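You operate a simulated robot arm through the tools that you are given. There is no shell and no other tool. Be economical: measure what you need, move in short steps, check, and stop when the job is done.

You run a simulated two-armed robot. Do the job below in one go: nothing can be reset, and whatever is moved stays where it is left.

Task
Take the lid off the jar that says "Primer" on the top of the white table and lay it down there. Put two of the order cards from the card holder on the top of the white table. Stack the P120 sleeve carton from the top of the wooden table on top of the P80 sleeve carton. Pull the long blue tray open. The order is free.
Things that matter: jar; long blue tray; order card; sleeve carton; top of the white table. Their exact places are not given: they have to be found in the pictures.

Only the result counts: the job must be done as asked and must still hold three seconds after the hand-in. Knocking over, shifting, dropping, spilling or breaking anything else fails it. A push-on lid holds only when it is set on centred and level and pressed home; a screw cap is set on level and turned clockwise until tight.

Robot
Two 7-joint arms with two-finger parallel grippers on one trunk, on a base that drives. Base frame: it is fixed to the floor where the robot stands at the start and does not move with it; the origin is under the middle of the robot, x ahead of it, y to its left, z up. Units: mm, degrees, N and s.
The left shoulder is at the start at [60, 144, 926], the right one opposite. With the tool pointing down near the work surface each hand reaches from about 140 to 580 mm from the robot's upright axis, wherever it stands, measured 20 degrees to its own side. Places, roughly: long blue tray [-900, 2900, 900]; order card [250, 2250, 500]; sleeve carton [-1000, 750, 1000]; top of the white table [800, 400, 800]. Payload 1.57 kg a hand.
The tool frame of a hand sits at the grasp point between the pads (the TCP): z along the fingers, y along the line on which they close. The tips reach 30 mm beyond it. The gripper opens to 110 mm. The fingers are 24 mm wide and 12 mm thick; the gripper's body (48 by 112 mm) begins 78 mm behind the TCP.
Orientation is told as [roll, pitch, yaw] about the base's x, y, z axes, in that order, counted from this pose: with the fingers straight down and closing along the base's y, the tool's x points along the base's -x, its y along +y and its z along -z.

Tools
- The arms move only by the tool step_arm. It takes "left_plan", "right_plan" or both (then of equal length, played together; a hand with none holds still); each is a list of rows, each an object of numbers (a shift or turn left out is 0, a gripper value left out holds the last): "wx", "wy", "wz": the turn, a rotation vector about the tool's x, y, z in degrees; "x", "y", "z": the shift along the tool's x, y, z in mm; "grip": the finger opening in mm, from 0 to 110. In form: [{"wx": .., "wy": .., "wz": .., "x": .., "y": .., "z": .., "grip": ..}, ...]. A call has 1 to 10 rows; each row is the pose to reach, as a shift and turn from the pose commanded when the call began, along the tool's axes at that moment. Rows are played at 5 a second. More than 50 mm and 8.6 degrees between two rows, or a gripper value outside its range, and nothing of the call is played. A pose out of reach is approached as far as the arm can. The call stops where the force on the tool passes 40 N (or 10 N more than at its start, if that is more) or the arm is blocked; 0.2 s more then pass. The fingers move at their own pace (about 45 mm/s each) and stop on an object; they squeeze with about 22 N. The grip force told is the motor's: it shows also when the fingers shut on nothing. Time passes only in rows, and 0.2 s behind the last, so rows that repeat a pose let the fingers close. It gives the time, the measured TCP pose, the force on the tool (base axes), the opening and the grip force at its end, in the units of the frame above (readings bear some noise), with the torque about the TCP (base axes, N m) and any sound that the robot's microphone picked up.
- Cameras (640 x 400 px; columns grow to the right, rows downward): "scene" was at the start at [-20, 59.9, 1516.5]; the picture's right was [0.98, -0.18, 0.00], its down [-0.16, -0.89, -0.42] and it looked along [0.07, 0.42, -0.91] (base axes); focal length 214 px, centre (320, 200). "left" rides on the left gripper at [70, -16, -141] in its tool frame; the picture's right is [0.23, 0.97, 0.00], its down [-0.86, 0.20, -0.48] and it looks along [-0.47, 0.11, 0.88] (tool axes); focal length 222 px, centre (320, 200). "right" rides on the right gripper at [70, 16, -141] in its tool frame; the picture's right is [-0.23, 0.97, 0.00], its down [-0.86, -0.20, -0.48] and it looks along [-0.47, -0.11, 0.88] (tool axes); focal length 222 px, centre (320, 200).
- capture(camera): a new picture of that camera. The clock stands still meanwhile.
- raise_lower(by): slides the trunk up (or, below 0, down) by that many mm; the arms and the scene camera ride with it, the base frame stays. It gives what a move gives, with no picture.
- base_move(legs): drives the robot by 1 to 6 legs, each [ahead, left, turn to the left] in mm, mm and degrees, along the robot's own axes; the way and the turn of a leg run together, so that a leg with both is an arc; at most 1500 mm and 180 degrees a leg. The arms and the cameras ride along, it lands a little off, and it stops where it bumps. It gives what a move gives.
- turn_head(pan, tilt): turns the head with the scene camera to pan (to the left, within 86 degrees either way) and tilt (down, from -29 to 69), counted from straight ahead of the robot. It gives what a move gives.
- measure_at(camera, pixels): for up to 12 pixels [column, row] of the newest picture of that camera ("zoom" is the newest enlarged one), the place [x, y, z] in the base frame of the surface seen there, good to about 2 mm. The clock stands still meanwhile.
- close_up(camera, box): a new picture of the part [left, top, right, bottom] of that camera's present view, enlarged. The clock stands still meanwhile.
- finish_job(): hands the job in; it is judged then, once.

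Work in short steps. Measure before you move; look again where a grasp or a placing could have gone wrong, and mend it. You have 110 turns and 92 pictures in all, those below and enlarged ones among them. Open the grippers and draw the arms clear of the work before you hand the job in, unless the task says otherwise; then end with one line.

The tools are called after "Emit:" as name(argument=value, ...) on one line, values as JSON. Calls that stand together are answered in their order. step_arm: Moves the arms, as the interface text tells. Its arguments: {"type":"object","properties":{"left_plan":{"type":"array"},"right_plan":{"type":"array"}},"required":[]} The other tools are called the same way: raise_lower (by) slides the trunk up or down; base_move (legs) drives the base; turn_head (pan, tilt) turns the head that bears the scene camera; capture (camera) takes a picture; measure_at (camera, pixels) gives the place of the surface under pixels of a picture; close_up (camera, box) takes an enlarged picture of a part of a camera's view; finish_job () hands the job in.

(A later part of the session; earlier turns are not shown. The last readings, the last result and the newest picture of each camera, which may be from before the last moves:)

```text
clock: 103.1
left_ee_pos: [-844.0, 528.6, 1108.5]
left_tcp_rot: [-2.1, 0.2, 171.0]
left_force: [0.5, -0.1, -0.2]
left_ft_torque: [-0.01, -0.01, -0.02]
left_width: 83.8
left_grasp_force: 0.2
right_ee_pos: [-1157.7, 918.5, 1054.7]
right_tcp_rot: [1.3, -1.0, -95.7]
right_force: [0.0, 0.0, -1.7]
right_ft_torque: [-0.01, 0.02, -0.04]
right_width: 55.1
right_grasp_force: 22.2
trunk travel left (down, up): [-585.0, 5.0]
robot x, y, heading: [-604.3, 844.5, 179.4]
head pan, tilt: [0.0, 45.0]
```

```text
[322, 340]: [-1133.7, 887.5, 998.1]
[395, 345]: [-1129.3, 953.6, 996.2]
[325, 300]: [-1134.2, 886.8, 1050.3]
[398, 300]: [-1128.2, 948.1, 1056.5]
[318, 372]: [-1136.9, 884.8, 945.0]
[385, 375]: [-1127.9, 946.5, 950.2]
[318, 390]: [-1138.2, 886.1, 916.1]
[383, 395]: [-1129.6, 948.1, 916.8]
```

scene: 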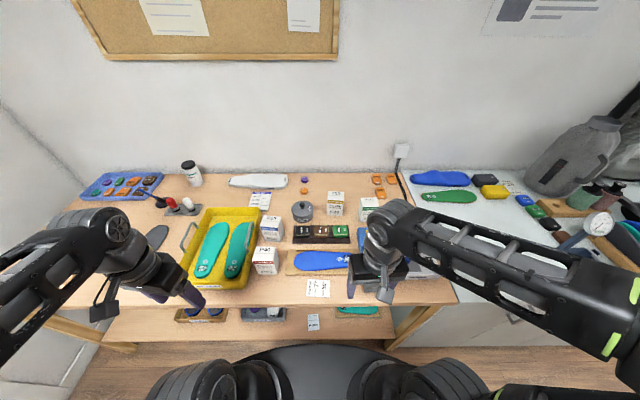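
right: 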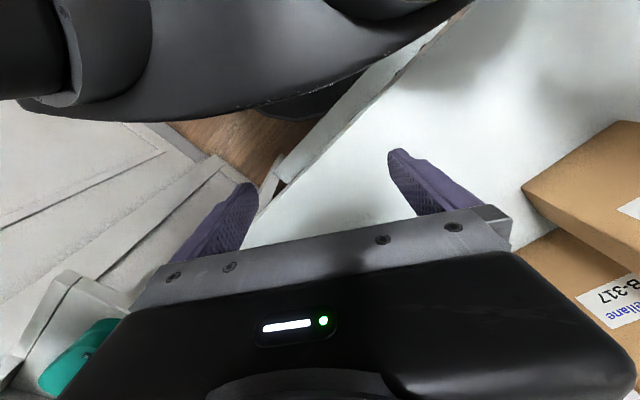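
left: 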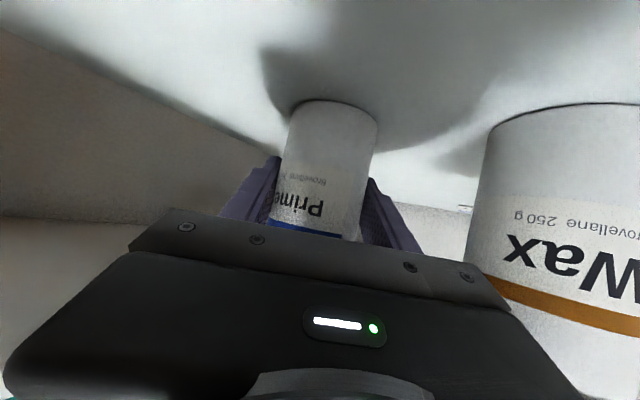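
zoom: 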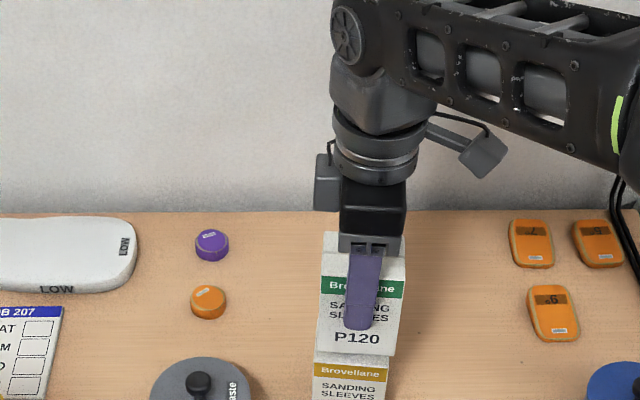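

Aligned within ~3 mm. I lower in small steps onto P80.

Emit:
step_arm(right_plan=[{"z": 6, "x": -1}, {"z": 12, "x": -2}, {"z": 16, "x": -2}])

Emit:
step_arm(right_plan=[{"z": 1.5}, {"z": 2.5}])

```text
clock: 103.9
left_ee_pos: [-843.6, 526.7, 1107.1]
left_tcp_rot: [-2.0, 0.1, 171.0]
left_force: [-0.4, -0.2, -0.2]
left_ft_torque: [-0.01, 0.0, 0.01]
left_width: 84.1
left_grasp_force: 0.0
right_ee_pos: [-1159.5, 917.3, 1039.6]
right_tcp_rot: [1.3, -1.1, -95.7]
right_force: [0.0, 0.3, -1.2]
right_ft_torque: [0.01, 0.0, 0.0]
right_width: 54.8
right_grasp_force: 22.0
trunk travel left (down, up): [-585.0, 5.0]
robot x, y, heading: [-603.8, 845.1, 179.5]
head pan, tilt: [0.0, 45.0]
```

```text
clock: 104.5
left_ee_pos: [-843.3, 526.9, 1106.4]
left_tcp_rot: [-2.1, 0.1, 171.0]
left_force: [0.1, 0.0, 0.0]
left_ft_torque: [0.03, 0.01, 0.01]
left_width: 84.2
left_grasp_force: 0.1
right_ee_pos: [-1158.6, 916.2, 1038.5]
right_tcp_rot: [1.3, -1.1, -95.6]
right_force: [-0.8, 0.3, -2.5]
right_ft_torque: [0.03, 0.0, -0.02]
right_width: 55.2
right_grasp_force: 22.1
trunk travel left (down, up): [-585.0, 5.0]
robot x, y, heading: [-599.2, 846.1, 179.5]
head pan, tilt: [0.0, 45.0]
```

Not yet in contact; lower a bit more.

Emit:
step_arm(right_plan=[{"z": 1.5}, {"z": 2.5}])

```text
clock: 105.1
left_ee_pos: [-843.3, 527.0, 1108.1]
left_tcp_rot: [-2.0, 0.1, 171.0]
left_force: [-0.6, -0.1, 0.1]
left_ft_torque: [-0.02, -0.03, -0.04]
left_width: 84.0
left_grasp_force: 0.0
right_ee_pos: [-1159.2, 917.2, 1036.1]
right_tcp_rot: [1.3, -1.3, -95.5]
right_force: [-0.7, 0.4, 0.5]
right_ft_torque: [-0.05, 0.04, -0.01]
right_width: 54.5
right_grasp_force: 22.2
trunk travel left (down, up): [-585.0, 5.0]
robot x, y, heading: [-603.5, 846.9, 179.7]
head pan, tilt: [0.0, 45.0]
```

Contact is starting. One more mm, then open and rise.

Emit:
step_arm(right_plan=[{"z": 0.8}, {"z": 0.8, "grip": 80}, {"z": 0.8, "grip": 80}, {"z": -20}, {"z": -60}, {"z": -90}])

Emit:
close_up(camera="scene", box=[250, 140, 410, 240])

```text
clock: 106.5
left_ee_pos: [-844.1, 525.4, 1106.6]
left_tcp_rot: [-2.2, 0.1, 171.0]
left_force: [0.3, -0.9, 0.1]
left_ft_torque: [0.03, 0.03, 0.01]
left_width: 84.0
left_grasp_force: 0.1
right_ee_pos: [-1155.2, 914.3, 1117.4]
right_tcp_rot: [2.0, -0.8, -95.2]
right_force: [1.8, -1.0, -0.3]
right_ft_torque: [0.15, 0.06, -0.02]
right_width: 79.8
right_grasp_force: 0.1
right hand out of reach, approached as far as the arm can: row 6
trunk travel left (down, up): [-585.0, 5.0]
robot x, y, heading: [-606.3, 841.5, 179.4]
head pan, tilt: [0.0, 45.0]
```

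```text
4.00 times, centred on (330, 190) of scene
```

zoom: 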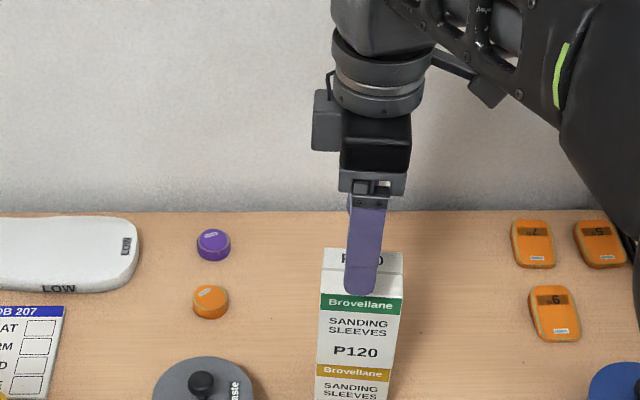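

P120 sits squarely on P80. I retract the right hand, back off, and drive up the aisle toward the tray.

Emit:
step_arm(right_plan=[{"x": 7, "y": 28, "wz": 8.5}, {"x": 14, "y": 56, "wz": 17}, {"x": 21, "y": 84, "wz": 25.5}, {"x": 28, "y": 112, "wz": 34}, {"x": 36, "y": 140, "wz": 42.5}, {"x": 43, "y": 168, "wz": 51}, {"x": 50, "y": 196, "wz": 59.5}, {"x": 57, "y": 224, "wz": 68}, {"x": 64, "y": 252, "wz": 76.5}, {"x": 71, "y": 280, "wz": 84}])

Emit:
base_move(legs=[[-330, 0, 0], [0, -1250, 0]])

Emit:
turn_head(pan=-40, tilt=30)

Emit:
capture(camera="scene")

```text
clock: 108.7
left_ee_pos: [-842.7, 527.9, 1107.6]
left_tcp_rot: [-2.0, 0.0, 170.9]
left_force: [-0.1, -0.8, -0.8]
left_ft_torque: [-0.02, 0.02, 0.0]
left_width: 84.0
left_grasp_force: 0.1
right_ee_pos: [-875.9, 958.3, 1129.5]
right_tcp_rot: [1.2, 1.3, -179.7]
right_force: [1.2, 0.0, 0.0]
right_ft_torque: [-0.02, 0.02, 0.01]
right_width: 80.1
right_grasp_force: 0.1
trunk travel left (down, up): [-585.0, 5.0]
robot x, y, heading: [-602.7, 847.8, 179.9]
head pan, tilt: [0.0, 45.0]
```

```text
clock: 116.8
left_ee_pos: [-493.6, 1775.4, 1107.7]
left_tcp_rot: [-2.0, -0.1, 170.1]
left_force: [0.2, 0.6, 0.1]
left_ft_torque: [0.02, -0.03, -0.02]
left_width: 84.0
left_grasp_force: 0.0
right_ee_pos: [-519.2, 2206.8, 1129.1]
right_tcp_rot: [1.3, 1.3, 179.5]
right_force: [0.5, 0.4, 0.8]
right_ft_torque: [0.0, -0.01, 0.03]
right_width: 79.9
right_grasp_force: 0.0
trunk travel left (down, up): [-585.0, 5.0]
robot x, y, heading: [-247.8, 2091.1, 178.4]
head pan, tilt: [0.0, 45.0]
```

```text
clock: 117.8
left_ee_pos: [-494.0, 1775.6, 1106.6]
left_tcp_rot: [-2.1, 0.0, 170.0]
left_force: [0.1, 0.3, -1.4]
left_ft_torque: [-0.02, -0.04, 0.01]
left_width: 83.9
left_grasp_force: 0.1
right_ee_pos: [-518.7, 2207.6, 1128.8]
right_tcp_rot: [1.4, 1.2, 179.5]
right_force: [-0.4, 0.0, -0.2]
right_ft_torque: [0.02, 0.02, -0.02]
right_width: 79.8
right_grasp_force: 0.1
trunk travel left (down, up): [-585.0, 5.0]
robot x, y, heading: [-252.6, 2089.3, 178.4]
head pan, tilt: [-40.0, 30.0]
```

```text
41 pictures are left
```

scene: 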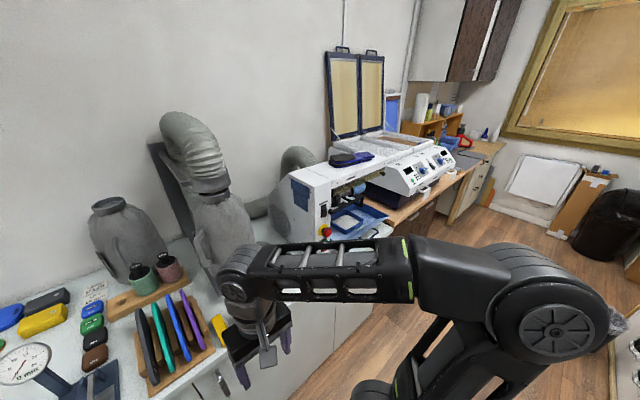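

A blue tray appears at (355,222) by the white press machine. I measure spots and drive further along the aisle to face it.

Emit:
measure_at(camera="scene", pixels=[[355, 222], [340, 205], [380, 212], [390, 205], [415, 185], [310, 205], [450, 195], [360, 330]])

Emit:
base_move(legs=[[0, -700, 0]])

Emit:
turn_head(pan=0, tilt=40)

Emit:
capture(camera="scene")

```text
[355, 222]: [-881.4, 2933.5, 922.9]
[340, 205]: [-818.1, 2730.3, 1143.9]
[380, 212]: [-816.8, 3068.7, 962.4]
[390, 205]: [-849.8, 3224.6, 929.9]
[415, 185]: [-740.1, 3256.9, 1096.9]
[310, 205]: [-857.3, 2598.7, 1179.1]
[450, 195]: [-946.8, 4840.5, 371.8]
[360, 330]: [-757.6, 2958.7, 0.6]
```

```text
clock: 121.6
left_ee_pos: [-475.7, 2452.3, 1107.7]
left_tcp_rot: [-2.1, 0.0, 170.3]
left_force: [0.3, 1.5, 0.5]
left_ft_torque: [-0.03, 0.0, -0.02]
left_width: 83.6
left_grasp_force: 0.1
right_ee_pos: [-504.4, 2884.0, 1128.9]
right_tcp_rot: [1.3, 1.2, 179.8]
right_force: [0.4, -0.2, -0.3]
right_ft_torque: [0.0, 0.03, -0.01]
right_width: 80.1
right_grasp_force: 0.1
trunk travel left (down, up): [-585.0, 5.0]
robot x, y, heading: [-228.5, 2767.4, 178.6]
head pan, tilt: [-40.0, 30.0]
```

```text
clock: 122.6
left_ee_pos: [-477.4, 2452.1, 1107.1]
left_tcp_rot: [-2.2, 0.0, 170.3]
left_force: [-0.5, 0.0, -0.1]
left_ft_torque: [-0.02, 0.0, 0.0]
left_width: 83.8
left_grasp_force: 0.0
right_ee_pos: [-503.7, 2884.1, 1129.4]
right_tcp_rot: [1.3, 1.2, 179.7]
right_force: [0.4, 0.2, -0.1]
right_ft_torque: [0.0, 0.0, -0.05]
right_width: 80.0
right_grasp_force: 0.1
trunk travel left (down, up): [-585.0, 5.0]
robot x, y, heading: [-234.1, 2765.9, 178.6]
head pan, tilt: [0.0, 40.0]
```

```text
40 pictures are left
```

scene: 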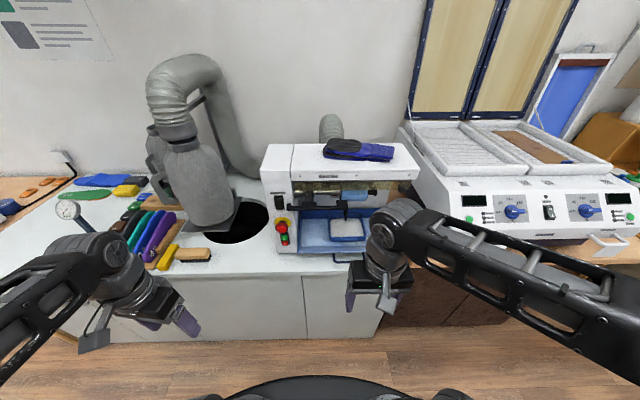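

The blue tray sits under the machine at (335,240). I zoom in.

Emit:
close_up(camera="scene", box=[255, 160, 431, 270])

Emit:
measure_at(camera="zoom", pixels=[[180, 330], [330, 330], [340, 310], [360, 335], [290, 353], [300, 320], [300, 290], [170, 300], [390, 240], [100, 355], [345, 260], [330, 190]])

```text
3.64 times, centred on (343, 215) of scene
```

zoom: 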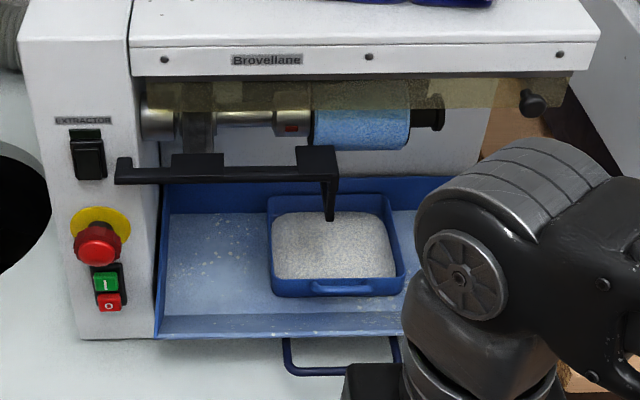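

```text
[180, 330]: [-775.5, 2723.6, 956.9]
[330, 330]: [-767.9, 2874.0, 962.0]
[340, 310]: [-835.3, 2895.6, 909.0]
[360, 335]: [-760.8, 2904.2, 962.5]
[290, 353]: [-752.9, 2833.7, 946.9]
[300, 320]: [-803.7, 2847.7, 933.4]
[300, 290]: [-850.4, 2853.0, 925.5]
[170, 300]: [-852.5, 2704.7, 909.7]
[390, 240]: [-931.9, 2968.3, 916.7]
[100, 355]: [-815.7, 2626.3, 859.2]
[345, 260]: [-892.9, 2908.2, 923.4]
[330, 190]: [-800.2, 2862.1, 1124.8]
```

The long tray has a U-shaped handle at zoom (285–405, 340–375). I move the right hand aside to see it entirely.

Emit:
step_arm(right_plan=[{"y": -45}, {"y": -90}, {"y": -135}, {"y": -180}])

Emit:
close_up(camera="scene", box=[285, 200, 413, 280])

Emit:
measure_at(camera="zoom", pixels=[[375, 302], [250, 302], [300, 302], [340, 303], [235, 280], [398, 277], [320, 250], [100, 250], [500, 240], [320, 275], [320, 330], [170, 270]])

```text
clock: 123.6
left_ee_pos: [-477.0, 2454.1, 1107.1]
left_tcp_rot: [-2.1, 0.2, 170.3]
left_force: [-0.2, -0.6, -0.4]
left_ft_torque: [0.01, 0.05, 0.04]
left_width: 84.1
left_grasp_force: 0.0
right_ee_pos: [-504.4, 3064.8, 1125.3]
right_tcp_rot: [1.2, 1.2, 179.8]
right_force: [0.4, 0.6, -0.6]
right_ft_torque: [-0.03, 0.01, 0.01]
right_width: 80.0
right_grasp_force: 0.0
trunk travel left (down, up): [-585.0, 5.0]
robot x, y, heading: [-234.8, 2763.7, 179.1]
head pan, tilt: [0.0, 40.0]
```

```text
5.00 times, centred on (349, 240) of scene
```

zoom: 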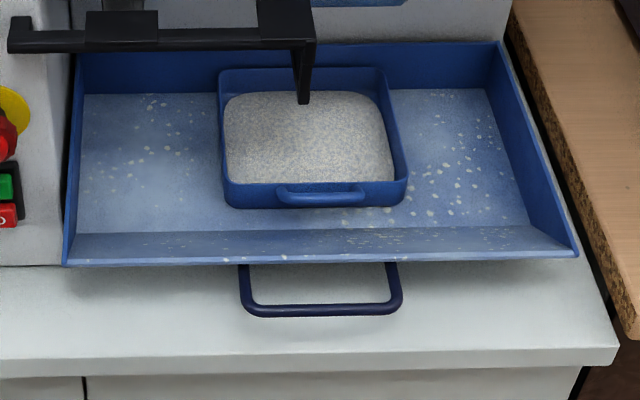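

```text
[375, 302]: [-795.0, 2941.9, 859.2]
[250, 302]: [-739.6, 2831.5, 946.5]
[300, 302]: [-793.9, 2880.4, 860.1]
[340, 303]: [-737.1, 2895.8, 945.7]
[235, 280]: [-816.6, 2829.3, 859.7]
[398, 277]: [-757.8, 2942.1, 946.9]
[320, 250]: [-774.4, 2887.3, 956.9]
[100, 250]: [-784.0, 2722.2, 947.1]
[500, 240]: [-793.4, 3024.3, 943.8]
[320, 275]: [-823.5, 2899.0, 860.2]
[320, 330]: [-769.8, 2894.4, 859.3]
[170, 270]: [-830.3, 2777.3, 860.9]
```

The handle bar is at x≈-738, z≈946, y 2830–2943. I check how far the machine's black bracket and hood stick out toward me.

Emit:
measure_at(camera="zoom", pixels=[[300, 40], [280, 20], [305, 90], [200, 42], [120, 30], [30, 40], [350, 3], [320, 310], [320, 305], [270, 310], [320, 349], [600, 330]])

```text
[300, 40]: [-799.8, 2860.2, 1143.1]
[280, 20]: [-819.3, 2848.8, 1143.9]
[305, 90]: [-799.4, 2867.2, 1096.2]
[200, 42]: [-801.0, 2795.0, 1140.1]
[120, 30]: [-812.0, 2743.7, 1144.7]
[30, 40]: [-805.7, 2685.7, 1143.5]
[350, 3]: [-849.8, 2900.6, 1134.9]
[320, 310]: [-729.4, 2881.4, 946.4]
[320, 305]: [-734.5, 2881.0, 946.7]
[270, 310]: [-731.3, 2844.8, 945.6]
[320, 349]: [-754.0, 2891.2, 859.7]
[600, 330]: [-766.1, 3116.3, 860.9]
```

The bracket is at x≤-800, so the bar can be taken at y≈2905. I bring the right hand over it, turned ~86°, opening 28.

Emit:
step_arm(right_plan=[{"x": -22, "y": 16, "z": 7, "wz": -8.6, "grip": 28}, {"x": -45, "y": 32, "z": 15, "wz": -17.2}, {"x": -68, "y": 48, "z": 22, "wz": -25.8}, {"x": -91, "y": 64, "z": 30, "wz": -34.4}, {"x": -114, "y": 80, "z": 37, "wz": -43}, {"x": -137, "y": 96, "z": 45, "wz": -51.6}, {"x": -160, "y": 112, "z": 52, "wz": -60.2}, {"x": -183, "y": 128, "z": 60, "wz": -68.8}, {"x": -206, "y": 144, "z": 67, "wz": -77.4}, {"x": -225, "y": 160, "z": 75, "wz": -86}])

Emit:
close_up(camera="scene", box=[265, 180, 425, 280])

```text
clock: 125.8
left_ee_pos: [-477.1, 2452.0, 1107.1]
left_tcp_rot: [-2.2, 0.2, 170.4]
left_force: [-0.8, -0.1, -0.2]
left_ft_torque: [0.02, -0.01, 0.01]
left_width: 83.7
left_grasp_force: 0.1
right_ee_pos: [-729.0, 2901.3, 1047.8]
right_tcp_rot: [1.4, -1.3, -94.1]
right_force: [-0.8, -0.3, -0.4]
right_ft_torque: [0.03, -0.03, 0.01]
right_width: 28.0
right_grasp_force: 0.1
trunk travel left (down, up): [-585.0, 5.0]
robot x, y, heading: [-236.3, 2769.2, 178.8]
head pan, tilt: [0.0, 40.0]
```

```text
4.00 times, centred on (345, 230) of scene
```

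zoom: 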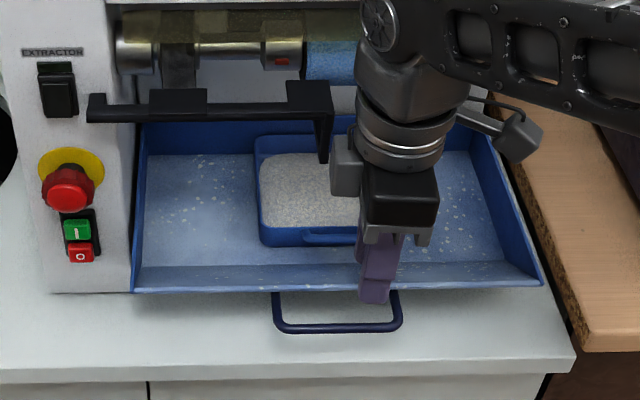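

I descend to just above the bar (tips ~z 965) and check alignment.

Emit:
step_arm(right_plan=[{"y": -4, "z": 25, "wz": -2}, {"y": -4, "z": 50, "wz": -4}, {"y": -4, "z": 50, "wz": -4}])

Emit:
close_up(camera="scene", box=[325, 230, 389, 270])

Emit:
measure_at(camera="zoom", pixels=[[180, 205], [150, 205], [120, 205], [150, 200], [150, 210]])

```text
clock: 126.6
left_ee_pos: [-476.1, 2451.6, 1106.4]
left_tcp_rot: [-2.1, 0.0, 170.3]
left_force: [0.4, -0.8, 0.3]
left_ft_torque: [0.02, 0.02, 0.0]
left_width: 83.8
left_grasp_force: 0.0
right_ee_pos: [-731.9, 2902.9, 997.0]
right_tcp_rot: [1.1, -1.3, -90.3]
right_force: [0.1, -0.3, 0.7]
right_ft_torque: [0.0, -0.02, 0.01]
right_width: 28.0
right_grasp_force: 0.0
trunk travel left (down, up): [-585.0, 5.0]
robot x, y, heading: [-230.8, 2767.1, 179.1]
head pan, tilt: [0.0, 40.0]
```

```text
10.00 times, centred on (357, 250) of scene
```

zoom: 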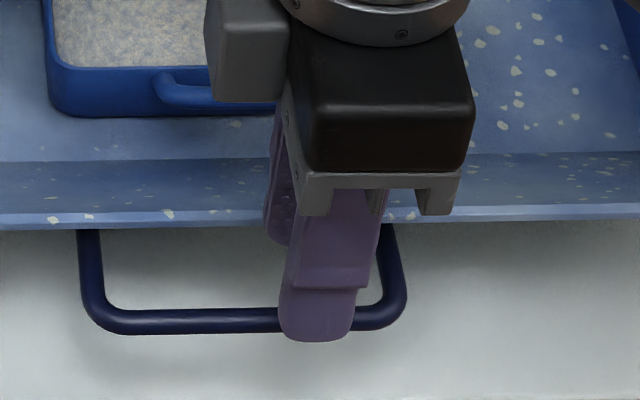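

```text
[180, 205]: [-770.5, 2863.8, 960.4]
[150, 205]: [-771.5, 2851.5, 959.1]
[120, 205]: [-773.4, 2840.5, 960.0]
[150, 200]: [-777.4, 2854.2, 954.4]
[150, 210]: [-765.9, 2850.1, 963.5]
```

I measure the bar accurately in this enlarged view.

Emit:
measure_at(camera="zoom", pixels=[[200, 312], [200, 318], [200, 323], [200, 328], [150, 321], [310, 335], [310, 325]])

```text
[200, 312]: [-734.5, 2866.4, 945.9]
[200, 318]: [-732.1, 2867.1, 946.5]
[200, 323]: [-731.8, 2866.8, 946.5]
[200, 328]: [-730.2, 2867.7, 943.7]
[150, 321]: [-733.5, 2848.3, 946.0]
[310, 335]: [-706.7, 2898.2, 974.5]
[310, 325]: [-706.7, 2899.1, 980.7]
```

Aligned (bar x≈-733, hand −732). I descend 47 mm and close on the bar.

Emit:
step_arm(right_plan=[{"z": 16}, {"z": 32}, {"z": 47}, {"z": 47, "grip": 0}, {"z": 47, "grip": 0}, {"z": 47, "grip": 0}])

```text
clock: 127.6
left_ee_pos: [-477.0, 2452.8, 1107.2]
left_tcp_rot: [-2.2, -0.1, 170.1]
left_force: [-0.9, 0.3, 0.3]
left_ft_torque: [0.01, -0.03, 0.0]
left_width: 83.8
left_grasp_force: 0.1
right_ee_pos: [-737.4, 2903.4, 958.0]
right_tcp_rot: [0.0, -1.3, -90.4]
right_force: [0.8, 2.2, 21.4]
right_ft_torque: [0.34, 0.14, 0.22]
right_width: 15.1
right_grasp_force: 11.6
trunk travel left (down, up): [-585.0, 5.0]
robot x, y, heading: [-235.3, 2766.6, 178.9]
head pan, tilt: [0.0, 40.0]
stopped in row 4 (right hand): the force on the tool passed its limit (the readings are from after the stop); the commanded pose is now the measured one
```

It stopped with a 21 N upward force at z 958; I look at what is touching.

Emit:
close_up(camera="scene", box=[325, 230, 389, 270])

```text
10.00 times, centred on (357, 250) of scene
```

zoom: 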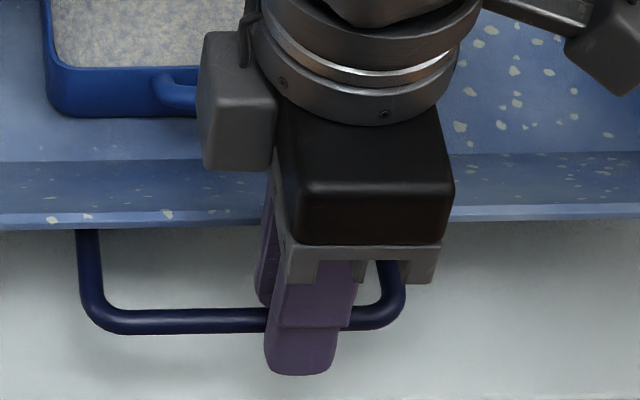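

The bar is between the fingers, 14+ mm above the tips – good enough. I relieve 2 mm up and close.

Emit:
step_arm(right_plan=[{"z": -2, "grip": 0}, {"z": -2, "grip": 0}, {"z": -2, "grip": 0}])

```text
clock: 128.4
left_ee_pos: [-476.2, 2453.9, 1108.4]
left_tcp_rot: [-2.1, 0.0, 170.3]
left_force: [-0.2, 0.5, -0.3]
left_ft_torque: [-0.02, -0.03, 0.01]
left_width: 84.0
left_grasp_force: 0.1
right_ee_pos: [-733.9, 2902.8, 956.6]
right_tcp_rot: [0.4, -1.4, -90.3]
right_force: [8.2, 0.8, 3.9]
right_ft_torque: [0.04, -0.16, 0.68]
right_width: 8.9
right_grasp_force: 27.5
trunk travel left (down, up): [-585.0, 5.0]
robot x, y, heading: [-233.0, 2766.3, 178.4]
head pan, tilt: [0.0, 40.0]
```

Bar gripped (8.9 mm). I pull toward the robot 120 mm in steps.

Emit:
step_arm(right_plan=[{"y": 12}, {"y": 25}, {"y": 40}, {"y": 55}, {"y": 70}, {"y": 85}, {"y": 100}, {"y": 120}])

Emit:
capture(camera="scene")

```text
clock: 130.2
left_ee_pos: [-476.3, 2453.5, 1107.9]
left_tcp_rot: [-2.1, 0.0, 170.3]
left_force: [0.2, -0.4, 0.1]
left_ft_torque: [0.02, -0.01, -0.02]
left_width: 84.2
left_grasp_force: 0.0
right_ee_pos: [-614.9, 2903.7, 957.8]
right_tcp_rot: [0.3, -1.4, -90.4]
right_force: [0.3, 9.7, -2.5]
right_ft_torque: [0.55, 0.01, 0.62]
right_width: 8.8
right_grasp_force: 27.5
trunk travel left (down, up): [-585.0, 5.0]
robot x, y, heading: [-236.5, 2766.4, 178.7]
head pan, tilt: [0.0, 40.0]
```

```text
34 pictures are left
```

scene: 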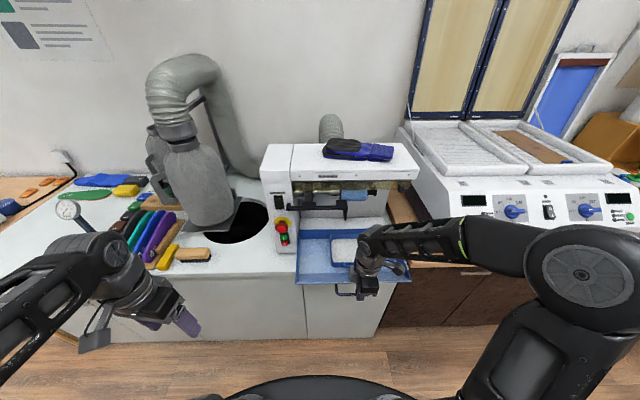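

The tray slid out ~120 mm with little resistance. I pull further gently to find the end.

Emit:
step_arm(right_plan=[{"y": 10}, {"y": 20}, {"y": 30}, {"y": 40}, {"y": 50}, {"y": 60}])

Emit:
close_up(camera="scene", box=[255, 180, 447, 300])

Emit:
measure_at(camera="zoom", pixels=[[200, 352], [480, 352], [170, 200], [160, 260], [200, 180], [230, 320], [380, 200]])

```text
clock: 131.1
left_ee_pos: [-478.7, 2454.0, 1107.2]
left_tcp_rot: [-2.0, 0.1, 170.4]
left_force: [0.7, 0.0, -0.4]
left_ft_torque: [0.02, 0.03, -0.05]
left_width: 84.0
left_grasp_force: 0.0
right_ee_pos: [-593.0, 2902.4, 958.1]
right_tcp_rot: [-0.8, -1.7, -90.4]
right_force: [-19.0, 5.3, -21.6]
right_ft_torque: [0.35, 0.31, 0.64]
right_width: 9.0
right_grasp_force: 27.3
trunk travel left (down, up): [-585.0, 5.0]
robot x, y, heading: [-233.2, 2767.6, 178.8]
head pan, tilt: [0.0, 40.0]
stopped in row 4 (right hand): the force on the tool passed its limit (the readings are from after the stop); the commanded pose is now the measured one
```

```text
3.33 times, centred on (351, 240) of scene
```

zoom: 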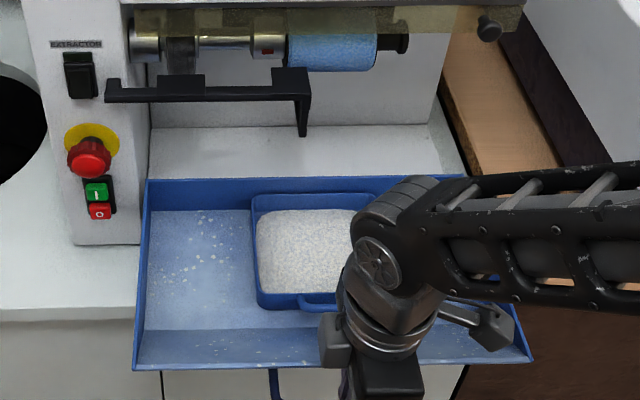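

```text
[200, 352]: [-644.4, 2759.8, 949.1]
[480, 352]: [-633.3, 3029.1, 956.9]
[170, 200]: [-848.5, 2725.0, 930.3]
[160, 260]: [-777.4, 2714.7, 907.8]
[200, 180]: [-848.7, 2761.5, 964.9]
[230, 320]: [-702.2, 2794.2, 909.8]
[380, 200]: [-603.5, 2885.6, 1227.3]
```

The tray hit its end stop at ~140 mm: fully open. I open the fingers slightly and rise straight up.

Emit:
step_arm(right_plan=[{"grip": 26}, {"grip": 26}, {"z": -25}, {"z": -60}, {"z": -100}, {"z": -140}])

Emit:
step_arm(right_plan=[{"y": 14, "wz": 8.5}, {"y": 28, "wz": 17}, {"y": 42, "wz": 25.5}, {"y": 56, "wz": 34}, {"y": 70, "wz": 42.5}, {"y": 84, "wz": 51}, {"y": 98, "wz": 59.5}, {"y": 105, "wz": 68}, {"y": 105, "wz": 76.5}, {"y": 105, "wz": 84}])

Emit:
capture(camera="scene")

```text
clock: 132.5
left_ee_pos: [-477.1, 2452.7, 1107.1]
left_tcp_rot: [-2.1, 0.0, 170.3]
left_force: [-0.2, 0.3, 0.3]
left_ft_torque: [0.01, 0.01, -0.01]
left_width: 83.6
left_grasp_force: 0.0
right_ee_pos: [-592.5, 2904.1, 1097.8]
right_tcp_rot: [-0.6, -1.6, -90.5]
right_force: [1.0, 0.1, 0.2]
right_ft_torque: [0.04, -0.01, 0.03]
right_width: 26.1
right_grasp_force: 0.0
trunk travel left (down, up): [-585.0, 5.0]
robot x, y, heading: [-236.5, 2765.0, 178.9]
head pan, tilt: [0.0, 40.0]
```

```text
clock: 134.7
left_ee_pos: [-477.1, 2453.5, 1106.8]
left_tcp_rot: [-2.1, 0.0, 170.3]
left_force: [0.4, -0.5, -0.3]
left_ft_torque: [0.03, 0.01, -0.01]
left_width: 84.3
left_grasp_force: 0.1
right_ee_pos: [-482.4, 2904.0, 1098.0]
right_tcp_rot: [1.7, -0.7, -174.6]
right_force: [0.0, 0.7, 0.1]
right_ft_torque: [-0.01, 0.01, 0.0]
right_width: 25.9
right_grasp_force: 0.1
trunk travel left (down, up): [-585.0, 5.0]
robot x, y, heading: [-232.1, 2766.9, 179.0]
head pan, tilt: [0.0, 40.0]
```

```text
32 pictures are left
```

scene: 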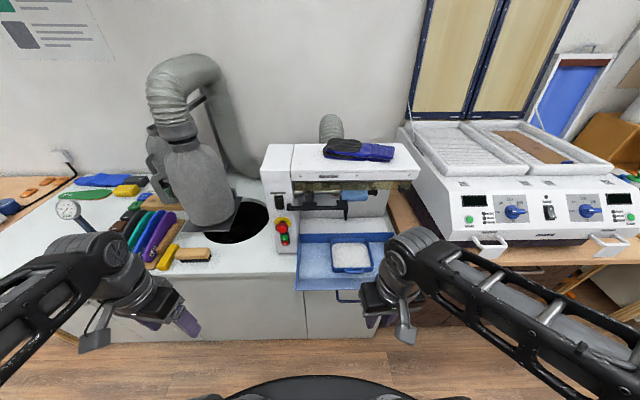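

The tray is open. Next I move back along the aisle to y≈2250 and turn around to face the card holder.

Emit:
base_move(legs=[[40, 520, 0], [0, 0, -90], [0, 0, -89]])

Emit:
turn_head(pan=0, tilt=45)

Emit:
capture(camera="scene")

```text
clock: 145.4
left_ee_pos: [-42.9, 2555.5, 1107.3]
left_tcp_rot: [-2.2, 0.1, -9.4]
left_force: [0.5, 0.5, 0.3]
left_ft_torque: [0.01, 0.0, 0.01]
left_width: 83.9
left_grasp_force: 0.2
right_ee_pos: [-34.7, 2103.8, 1098.0]
right_tcp_rot: [1.5, -0.8, 5.9]
right_force: [-0.9, 0.0, -0.1]
right_ft_torque: [-0.02, 0.02, -0.02]
right_width: 25.8
right_grasp_force: 0.1
trunk travel left (down, up): [-585.0, 5.0]
robot x, y, heading: [-285.6, 2237.0, -0.9]
head pan, tilt: [0.0, 40.0]
```

```text
clock: 146.0
left_ee_pos: [-42.2, 2555.6, 1106.6]
left_tcp_rot: [-2.2, -0.1, -9.4]
left_force: [0.4, -0.3, 0.7]
left_ft_torque: [-0.01, 0.02, 0.0]
left_width: 84.1
left_grasp_force: 0.1
right_ee_pos: [-33.6, 2104.0, 1097.7]
right_tcp_rot: [1.6, -0.7, 5.9]
right_force: [-0.1, 0.0, 0.7]
right_ft_torque: [0.0, 0.01, -0.02]
right_width: 26.2
right_grasp_force: 0.0
trunk travel left (down, up): [-585.0, 5.0]
robot x, y, heading: [-282.0, 2242.1, -0.9]
head pan, tilt: [0.0, 45.0]
```

```text
31 pictures are left
```

scene: 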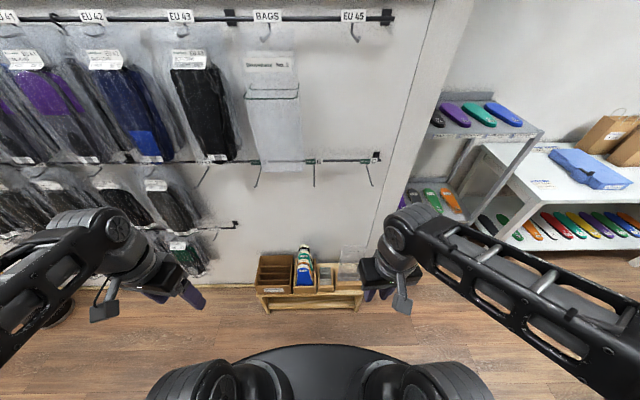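

The low shelf at (310,275) holds boxes; I zoom to find the card holder.

Emit:
close_up(camera="scene", box=[245, 235, 389, 325])

Emit:
measure_at(camera="zoom", pixels=[[360, 170], [370, 200], [450, 140], [450, 100], [260, 170], [140, 150], [310, 270], [450, 200], [270, 90], [120, 230], [520, 230], [490, 240]])

```text
4.44 times, centred on (317, 280) of scene
```

zoom: 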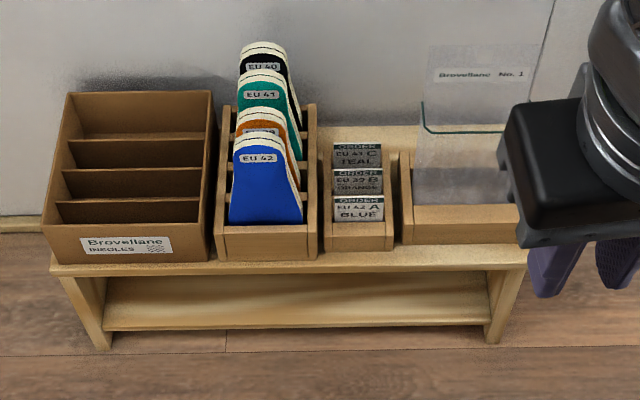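

```text
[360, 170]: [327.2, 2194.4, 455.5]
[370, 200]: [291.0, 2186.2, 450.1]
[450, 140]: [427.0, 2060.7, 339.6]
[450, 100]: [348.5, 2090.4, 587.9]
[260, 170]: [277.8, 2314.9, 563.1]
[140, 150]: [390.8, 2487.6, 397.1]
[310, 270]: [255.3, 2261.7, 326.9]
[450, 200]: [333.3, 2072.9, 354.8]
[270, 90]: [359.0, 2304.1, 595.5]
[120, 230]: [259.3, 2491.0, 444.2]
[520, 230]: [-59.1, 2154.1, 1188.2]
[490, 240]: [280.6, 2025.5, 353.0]
```

The small wooden holder at zoom (360,195) holds three order cards (A, B, C), tops near z≈450, y≈2190. I drive closer and lower the trunk.

Emit:
base_move(legs=[[120, -45, 0.9]])

Emit:
raise_lower(by=-480)

Emit:
turn_head(pan=0, tilt=50)

Emit:
capture(camera="scene")

```text
clock: 147.3
left_ee_pos: [71.3, 2515.8, 1106.5]
left_tcp_rot: [-2.1, 0.1, -8.3]
left_force: [1.1, 0.2, 0.1]
left_ft_torque: [-0.01, 0.05, -0.04]
left_width: 84.2
left_grasp_force: 0.0
right_ee_pos: [89.6, 2064.9, 1097.6]
right_tcp_rot: [1.6, -0.8, 7.1]
right_force: [1.1, -0.7, -0.2]
right_ft_torque: [0.01, 0.04, 0.06]
right_width: 25.7
right_grasp_force: 0.1
trunk travel left (down, up): [-585.0, 5.0]
robot x, y, heading: [-165.4, 2195.5, 0.2]
head pan, tilt: [0.0, 45.0]
```

```text
refused: -480 is not a number from -400 to 400
```

```text
clock: 147.9
left_ee_pos: [70.2, 2515.1, 1107.8]
left_tcp_rot: [-2.2, 0.0, -8.4]
left_force: [-0.5, -0.2, -0.2]
left_ft_torque: [0.01, -0.03, -0.01]
left_width: 83.8
left_grasp_force: 0.1
right_ee_pos: [86.4, 2064.9, 1098.5]
right_tcp_rot: [1.6, -0.9, 7.0]
right_force: [0.2, -0.3, -0.2]
right_ft_torque: [-0.02, 0.0, 0.0]
right_width: 26.2
right_grasp_force: 0.1
trunk travel left (down, up): [-585.0, 5.0]
robot x, y, heading: [-164.2, 2197.5, 0.3]
head pan, tilt: [0.0, 50.0]
```

```text
29 pictures are left
```

scene: 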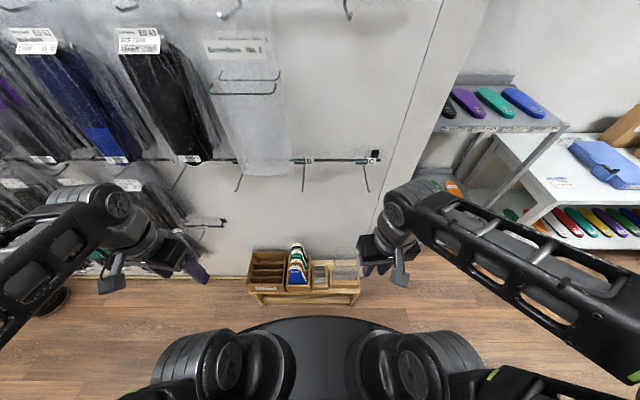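

Trunk moves are limited to 400 mm per call; I lower in two moves and zoom on the holder.

Emit:
raise_lower(by=-300)

Emit:
raise_lower(by=-180)

Emit:
close_up(camera="scene", box=[270, 160, 398, 240])

```text
clock: 150.9
left_ee_pos: [71.0, 2515.9, 807.6]
left_tcp_rot: [-2.2, -0.1, -8.2]
left_force: [0.0, 0.0, 0.0]
left_ft_torque: [0.0, 0.0, 0.01]
left_width: 84.0
left_grasp_force: 0.1
right_ee_pos: [88.0, 2063.6, 798.0]
right_tcp_rot: [1.7, -0.7, 7.0]
right_force: [1.8, 0.1, 0.6]
right_ft_torque: [-0.05, -0.01, 0.01]
right_width: 26.0
right_grasp_force: 0.0
trunk travel left (down, up): [-285.0, 305.0]
robot x, y, heading: [-165.9, 2194.3, 0.2]
head pan, tilt: [0.0, 50.0]
```

```text
clock: 152.9
left_ee_pos: [70.7, 2514.5, 627.0]
left_tcp_rot: [-2.1, 0.1, -8.4]
left_force: [-0.2, 0.4, 0.6]
left_ft_torque: [-0.03, 0.01, 0.02]
left_width: 84.2
left_grasp_force: 0.2
right_ee_pos: [88.3, 2064.3, 617.8]
right_tcp_rot: [1.5, -0.8, 7.0]
right_force: [-0.4, -0.5, -0.3]
right_ft_torque: [-0.04, 0.02, -0.01]
right_width: 25.9
right_grasp_force: 0.0
trunk travel left (down, up): [-105.0, 485.0]
robot x, y, heading: [-165.6, 2194.3, 0.2]
head pan, tilt: [0.0, 50.0]
```

```text
5.00 times, centred on (334, 200) of scene
```

zoom: 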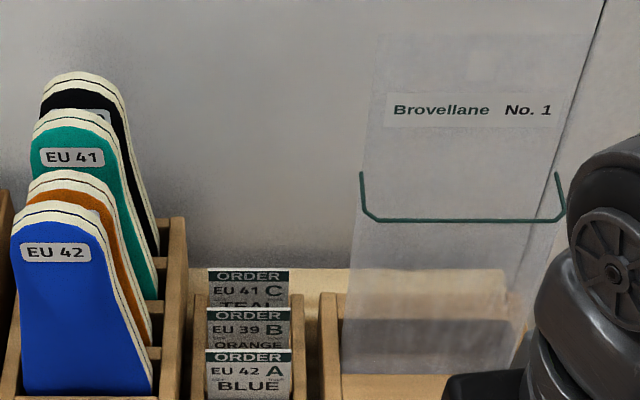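

I tilt slightly further for a full view and measure card tops and faces.

Emit:
measure_at(camera="zoom", pixels=[[248, 272], [248, 312], [248, 353], [248, 330], [248, 370], [248, 390], [209, 358], [289, 358], [209, 316], [289, 316], [210, 276], [287, 276]])

Emit:
close_up(camera="scene", box=[286, 205, 366, 255])

Emit:
measure_at(camera="zoom", pixels=[[260, 70], [260, 105], [200, 100], [320, 100], [260, 140], [170, 150], [330, 170], [260, 170]])

```text
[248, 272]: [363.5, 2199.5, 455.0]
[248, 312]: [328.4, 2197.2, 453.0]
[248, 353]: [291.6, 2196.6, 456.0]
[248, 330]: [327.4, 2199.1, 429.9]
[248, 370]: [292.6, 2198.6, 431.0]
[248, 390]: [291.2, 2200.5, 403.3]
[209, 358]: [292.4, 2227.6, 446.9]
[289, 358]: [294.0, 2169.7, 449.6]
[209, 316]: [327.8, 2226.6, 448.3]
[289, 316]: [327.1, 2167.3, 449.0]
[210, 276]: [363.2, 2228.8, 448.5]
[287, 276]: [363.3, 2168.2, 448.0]
```

```text
8.00 times, centred on (326, 230) of scene
```

zoom: 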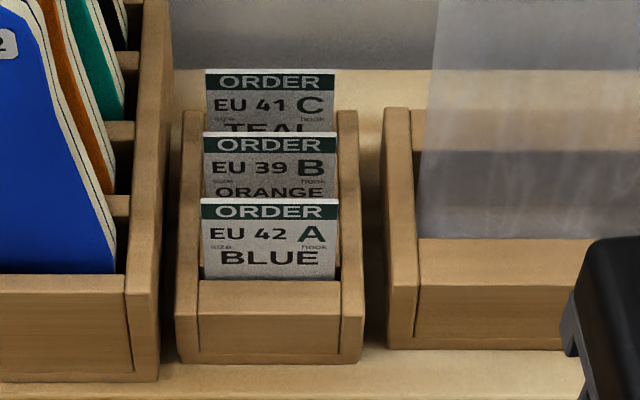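

```text
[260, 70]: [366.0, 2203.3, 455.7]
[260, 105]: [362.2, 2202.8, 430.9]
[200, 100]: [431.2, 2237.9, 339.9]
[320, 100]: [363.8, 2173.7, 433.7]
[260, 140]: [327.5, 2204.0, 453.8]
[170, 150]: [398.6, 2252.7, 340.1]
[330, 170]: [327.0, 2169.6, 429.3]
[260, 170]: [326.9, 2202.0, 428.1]
```

Cards stand upright at x=292 (A), 327.5 (B), 363.5 (C), centre y≈2198, tops z 456. I turn both hands ~90° to close along x, the right moving in front of the holder.

Emit:
step_arm(right_plan=[{"x": -13, "y": 12, "wz": -8.3, "grip": 24}, {"x": -26, "y": 24, "wz": -16.6}, {"x": -38, "y": 36, "wz": -24.9}, {"x": -51, "y": 48, "wz": -33.2}, {"x": -64, "y": 60, "wz": -41.5}, {"x": -77, "y": 72, "wz": -49.8}, {"x": -89, "y": 84, "wz": -58.1}, {"x": -102, "y": 96, "wz": -66.4}, {"x": -115, "y": 108, "wz": -74.7}, {"x": -128, "y": 120, "wz": -83}], left_plan=[{"wz": -8.5, "grip": 24}, {"wz": -17}, {"wz": -25.5}, {"wz": -34}, {"wz": -42.5}, {"wz": -51}, {"wz": -59.5}, {"wz": -68}, {"wz": -76.5}, {"wz": -85}])

Emit:
capture(camera="scene")

```text
clock: 155.2
left_ee_pos: [69.3, 2515.9, 628.2]
left_tcp_rot: [-0.2, 2.1, 76.9]
left_force: [0.2, -0.4, 1.1]
left_ft_torque: [0.01, 0.02, -0.01]
left_width: 24.1
left_grasp_force: 0.1
right_ee_pos: [201.2, 2198.1, 624.4]
right_tcp_rot: [-0.6, -1.8, 90.2]
right_force: [0.3, 0.3, 0.3]
right_ft_torque: [0.01, -0.02, 0.01]
right_width: 23.9
right_grasp_force: 0.1
trunk travel left (down, up): [-105.0, 485.0]
robot x, y, heading: [-164.6, 2193.5, -0.0]
head pan, tilt: [0.0, 50.0]
```

```text
26 pictures are left
```

scene: 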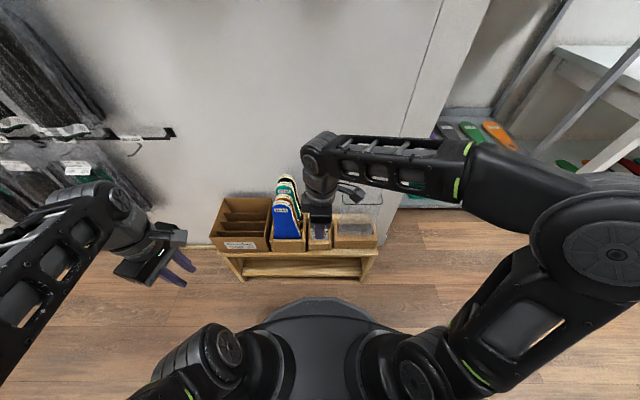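

Right hand is at [201,2198,624] with closing axis along x. I move above card B, level it, and lower to just above the cards.

Emit:
step_arm(right_plan=[{"y": -42, "wy": 0.6, "wx": -0.2}, {"y": -84, "wy": 1.2, "wx": -0.4}, {"y": -126, "wy": 1.8, "wx": -0.6}, {"y": -126, "wy": 1.8, "wx": -0.6, "z": 40}, {"y": -126, "wy": 1.8, "wx": -0.6, "z": 80}, {"y": -126, "wy": 1.8, "wx": -0.6, "z": 120}, {"y": -126, "wy": 1.8, "wx": -0.6, "z": 120}])

Emit:
close_up(camera="scene", box=[280, 180, 376, 240])

```text
clock: 156.8
left_ee_pos: [71.0, 2515.8, 628.1]
left_tcp_rot: [-0.1, 2.1, 76.7]
left_force: [-0.8, 0.4, -0.2]
left_ft_torque: [0.0, -0.03, -0.03]
left_width: 24.3
left_grasp_force: 0.1
right_ee_pos: [329.3, 2203.6, 504.4]
right_tcp_rot: [0.0, 0.1, 90.0]
right_force: [0.7, 0.0, 0.1]
right_ft_torque: [0.0, -0.03, -0.02]
right_width: 24.2
right_grasp_force: 0.0
trunk travel left (down, up): [-105.0, 485.0]
robot x, y, heading: [-166.4, 2197.1, 0.6]
head pan, tilt: [0.0, 50.0]
```

```text
6.67 times, centred on (328, 210) of scene
```

zoom: 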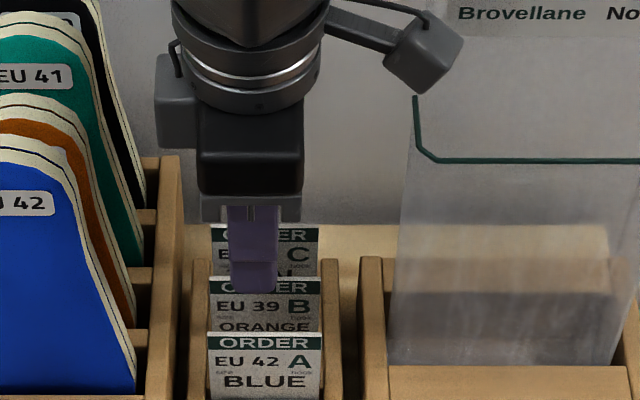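

I calibrate finger position against the card tops in this view.

Emit:
measure_at(camera="zoom", pixels=[[252, 280], [252, 245], [232, 250], [274, 250], [300, 283], [300, 232], [300, 337], [215, 285], [318, 285]])

```text
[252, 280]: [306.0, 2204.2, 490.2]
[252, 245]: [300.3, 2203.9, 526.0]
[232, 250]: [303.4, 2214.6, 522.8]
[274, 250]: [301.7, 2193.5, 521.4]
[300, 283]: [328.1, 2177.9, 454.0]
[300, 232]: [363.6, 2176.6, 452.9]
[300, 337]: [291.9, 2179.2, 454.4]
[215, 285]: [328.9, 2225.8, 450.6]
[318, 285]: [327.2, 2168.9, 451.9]
```

Well centred in x. I shift 5 mm in y, descend 41 mm and close on card B.

Emit:
step_arm(right_plan=[{"x": 5, "y": 1, "z": 14}, {"x": 5, "y": 1, "z": 28}, {"x": 5, "y": 1, "z": 41}, {"x": 5, "y": 1, "z": 41, "grip": 0}, {"x": 5, "y": 1, "z": 41, "grip": 0}])

Emit:
step_arm(right_plan=[{"z": -30}, {"z": -70}, {"z": -115}, {"z": -160}, {"z": -170}])

Emit:
close_up(camera="scene", box=[260, 160, 388, 240])

```text
clock: 157.9
left_ee_pos: [70.5, 2515.2, 627.7]
left_tcp_rot: [0.0, 2.1, 76.7]
left_force: [0.2, 0.0, -0.1]
left_ft_torque: [-0.01, 0.01, 0.01]
left_width: 24.3
left_grasp_force: 0.1
right_ee_pos: [326.1, 2197.4, 465.0]
right_tcp_rot: [-0.2, 0.1, 90.0]
right_force: [1.7, 0.2, 0.7]
right_ft_torque: [0.02, -0.13, 0.01]
right_width: 1.3
right_grasp_force: 17.1
trunk travel left (down, up): [-105.0, 485.0]
robot x, y, heading: [-165.2, 2194.2, 0.2]
head pan, tilt: [0.0, 50.0]
```

```text
clock: 159.2
left_ee_pos: [69.3, 2516.0, 627.3]
left_tcp_rot: [0.0, 2.1, 76.7]
left_force: [-0.1, 0.5, -0.3]
left_ft_torque: [0.01, -0.01, -0.02]
left_width: 24.1
left_grasp_force: 0.1
right_ee_pos: [326.7, 2199.1, 635.0]
right_tcp_rot: [0.0, 0.1, 90.0]
right_force: [0.4, 0.3, -0.3]
right_ft_torque: [0.02, -0.03, 0.01]
right_width: 0.7
right_grasp_force: 22.3
trunk travel left (down, up): [-105.0, 485.0]
robot x, y, heading: [-163.1, 2196.4, 0.1]
head pan, tilt: [0.0, 50.0]
```

```text
5.00 times, centred on (324, 200) of scene
```

zoom: 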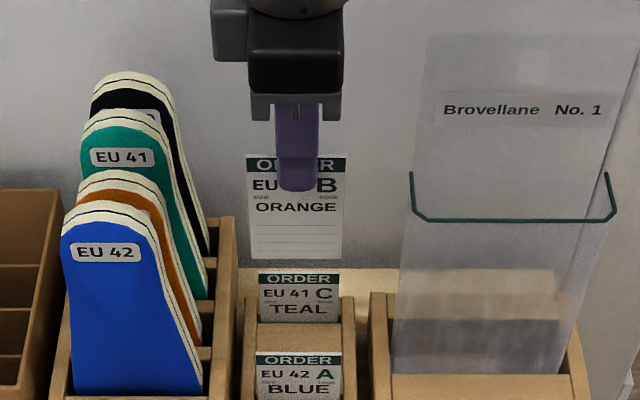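

Card B is out. I draw the right hand back and to the right, then bring the left hand in front of the holder.

Emit:
step_arm(right_plan=[{"y": 45, "z": -10}, {"y": 90, "z": -10}, {"y": 135, "z": -10}, {"y": 180, "x": 10, "z": -10}, {"y": 210, "x": 45, "z": -10}, {"y": 220, "x": 90, "z": -10}, {"y": 220, "x": 135, "z": -10}, {"y": 220, "x": 180, "z": -10}, {"y": 220, "x": 200, "z": -10}])

Emit:
step_arm(left_plan=[{"x": 36, "y": -21, "wz": -2}, {"x": 71, "y": -42, "wz": -4}, {"x": 107, "y": -64, "wz": -6}, {"x": 142, "y": -85, "wz": -8, "wy": -1}, {"x": 178, "y": -106, "wz": -10, "wy": -2}, {"x": 214, "y": -127, "wz": -12, "wy": -2}, {"x": 249, "y": -149, "wz": -13.3, "wy": -2}, {"x": 285, "y": -170, "wz": -13.3, "wy": -2}, {"x": 285, "y": -170, "wz": -13.3, "wy": -2}])

Emit:
capture(camera="scene")

```text
clock: 161.2
left_ee_pos: [69.7, 2515.8, 628.1]
left_tcp_rot: [-0.1, 2.1, 76.7]
left_force: [-1.1, -0.2, 0.1]
left_ft_torque: [-0.03, 0.03, -0.02]
left_width: 23.9
left_grasp_force: 0.1
right_ee_pos: [107.1, 1996.5, 644.7]
right_tcp_rot: [0.1, 0.1, 90.0]
right_force: [0.4, -0.6, 0.3]
right_ft_torque: [0.01, 0.0, -0.04]
right_width: 0.6
right_grasp_force: 22.1
trunk travel left (down, up): [-105.0, 485.0]
robot x, y, heading: [-167.5, 2197.5, 0.2]
head pan, tilt: [0.0, 50.0]
```

```text
clock: 163.2
left_ee_pos: [173.5, 2196.6, 635.5]
left_tcp_rot: [0.0, 0.0, 90.1]
left_force: [0.6, 0.6, 0.2]
left_ft_torque: [0.01, 0.03, 0.0]
left_width: 24.2
left_grasp_force: 0.0
right_ee_pos: [108.0, 1996.8, 643.9]
right_tcp_rot: [0.0, 0.1, 90.0]
right_force: [0.1, -0.5, 0.4]
right_ft_torque: [0.02, 0.01, 0.01]
right_width: 0.8
right_grasp_force: 21.4
trunk travel left (down, up): [-105.0, 485.0]
robot x, y, heading: [-161.9, 2195.4, 0.3]
head pan, tilt: [0.0, 50.0]
```

```text
23 pictures are left
```

scene: 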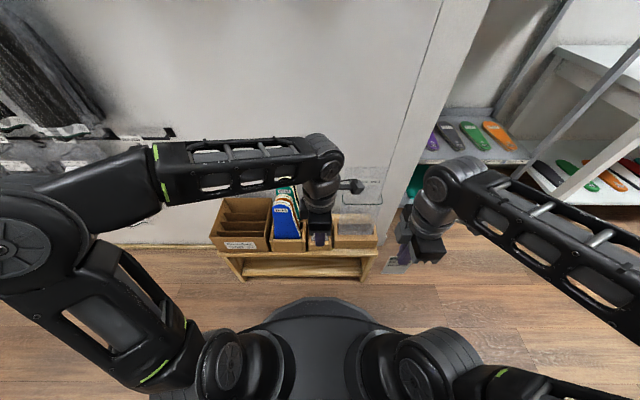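

Left hand is at [173.5,2196.6,635.5], levelled. I move it over card A and lower to just above.

Emit:
step_arm(left_plan=[{"y": -40, "grip": 26}, {"y": -80}, {"y": -118, "x": -2}, {"y": -118, "x": -2, "z": 45}, {"y": -118, "x": -2, "z": 90}, {"y": -118, "x": -2, "z": 130}, {"y": -118, "x": -2, "z": 130}])

Emit:
close_up(camera="scene", box=[280, 190, 376, 250])

Emit:
measure_at(camera="zoom", pixels=[[262, 240], [262, 220], [250, 225], [275, 225], [225, 275], [305, 275], [262, 230]])

```text
clock: 164.8
left_ee_pos: [289.3, 2200.2, 512.2]
left_tcp_rot: [0.1, 0.1, 90.0]
left_force: [0.7, -0.4, -0.7]
left_ft_torque: [0.0, 0.0, -0.02]
left_width: 25.8
left_grasp_force: 0.2
right_ee_pos: [107.6, 1998.2, 644.7]
right_tcp_rot: [0.0, 0.1, 90.0]
right_force: [-0.2, 0.3, 0.5]
right_ft_torque: [-0.01, 0.0, 0.03]
right_width: 0.3
right_grasp_force: 22.2
trunk travel left (down, up): [-105.0, 485.0]
robot x, y, heading: [-163.9, 2197.4, 0.2]
head pan, tilt: [0.0, 50.0]
```

```text
6.67 times, centred on (328, 220) of scene
```

zoom: 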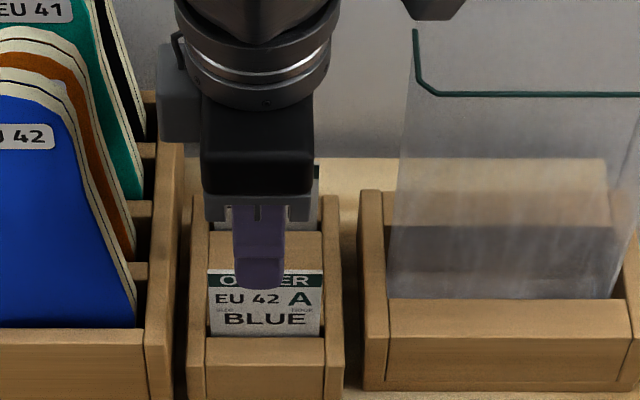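

```text
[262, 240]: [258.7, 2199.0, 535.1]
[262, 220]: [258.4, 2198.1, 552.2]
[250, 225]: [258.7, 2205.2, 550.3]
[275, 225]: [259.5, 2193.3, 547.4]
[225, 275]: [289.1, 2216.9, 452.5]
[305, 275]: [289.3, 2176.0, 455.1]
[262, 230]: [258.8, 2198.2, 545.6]
```

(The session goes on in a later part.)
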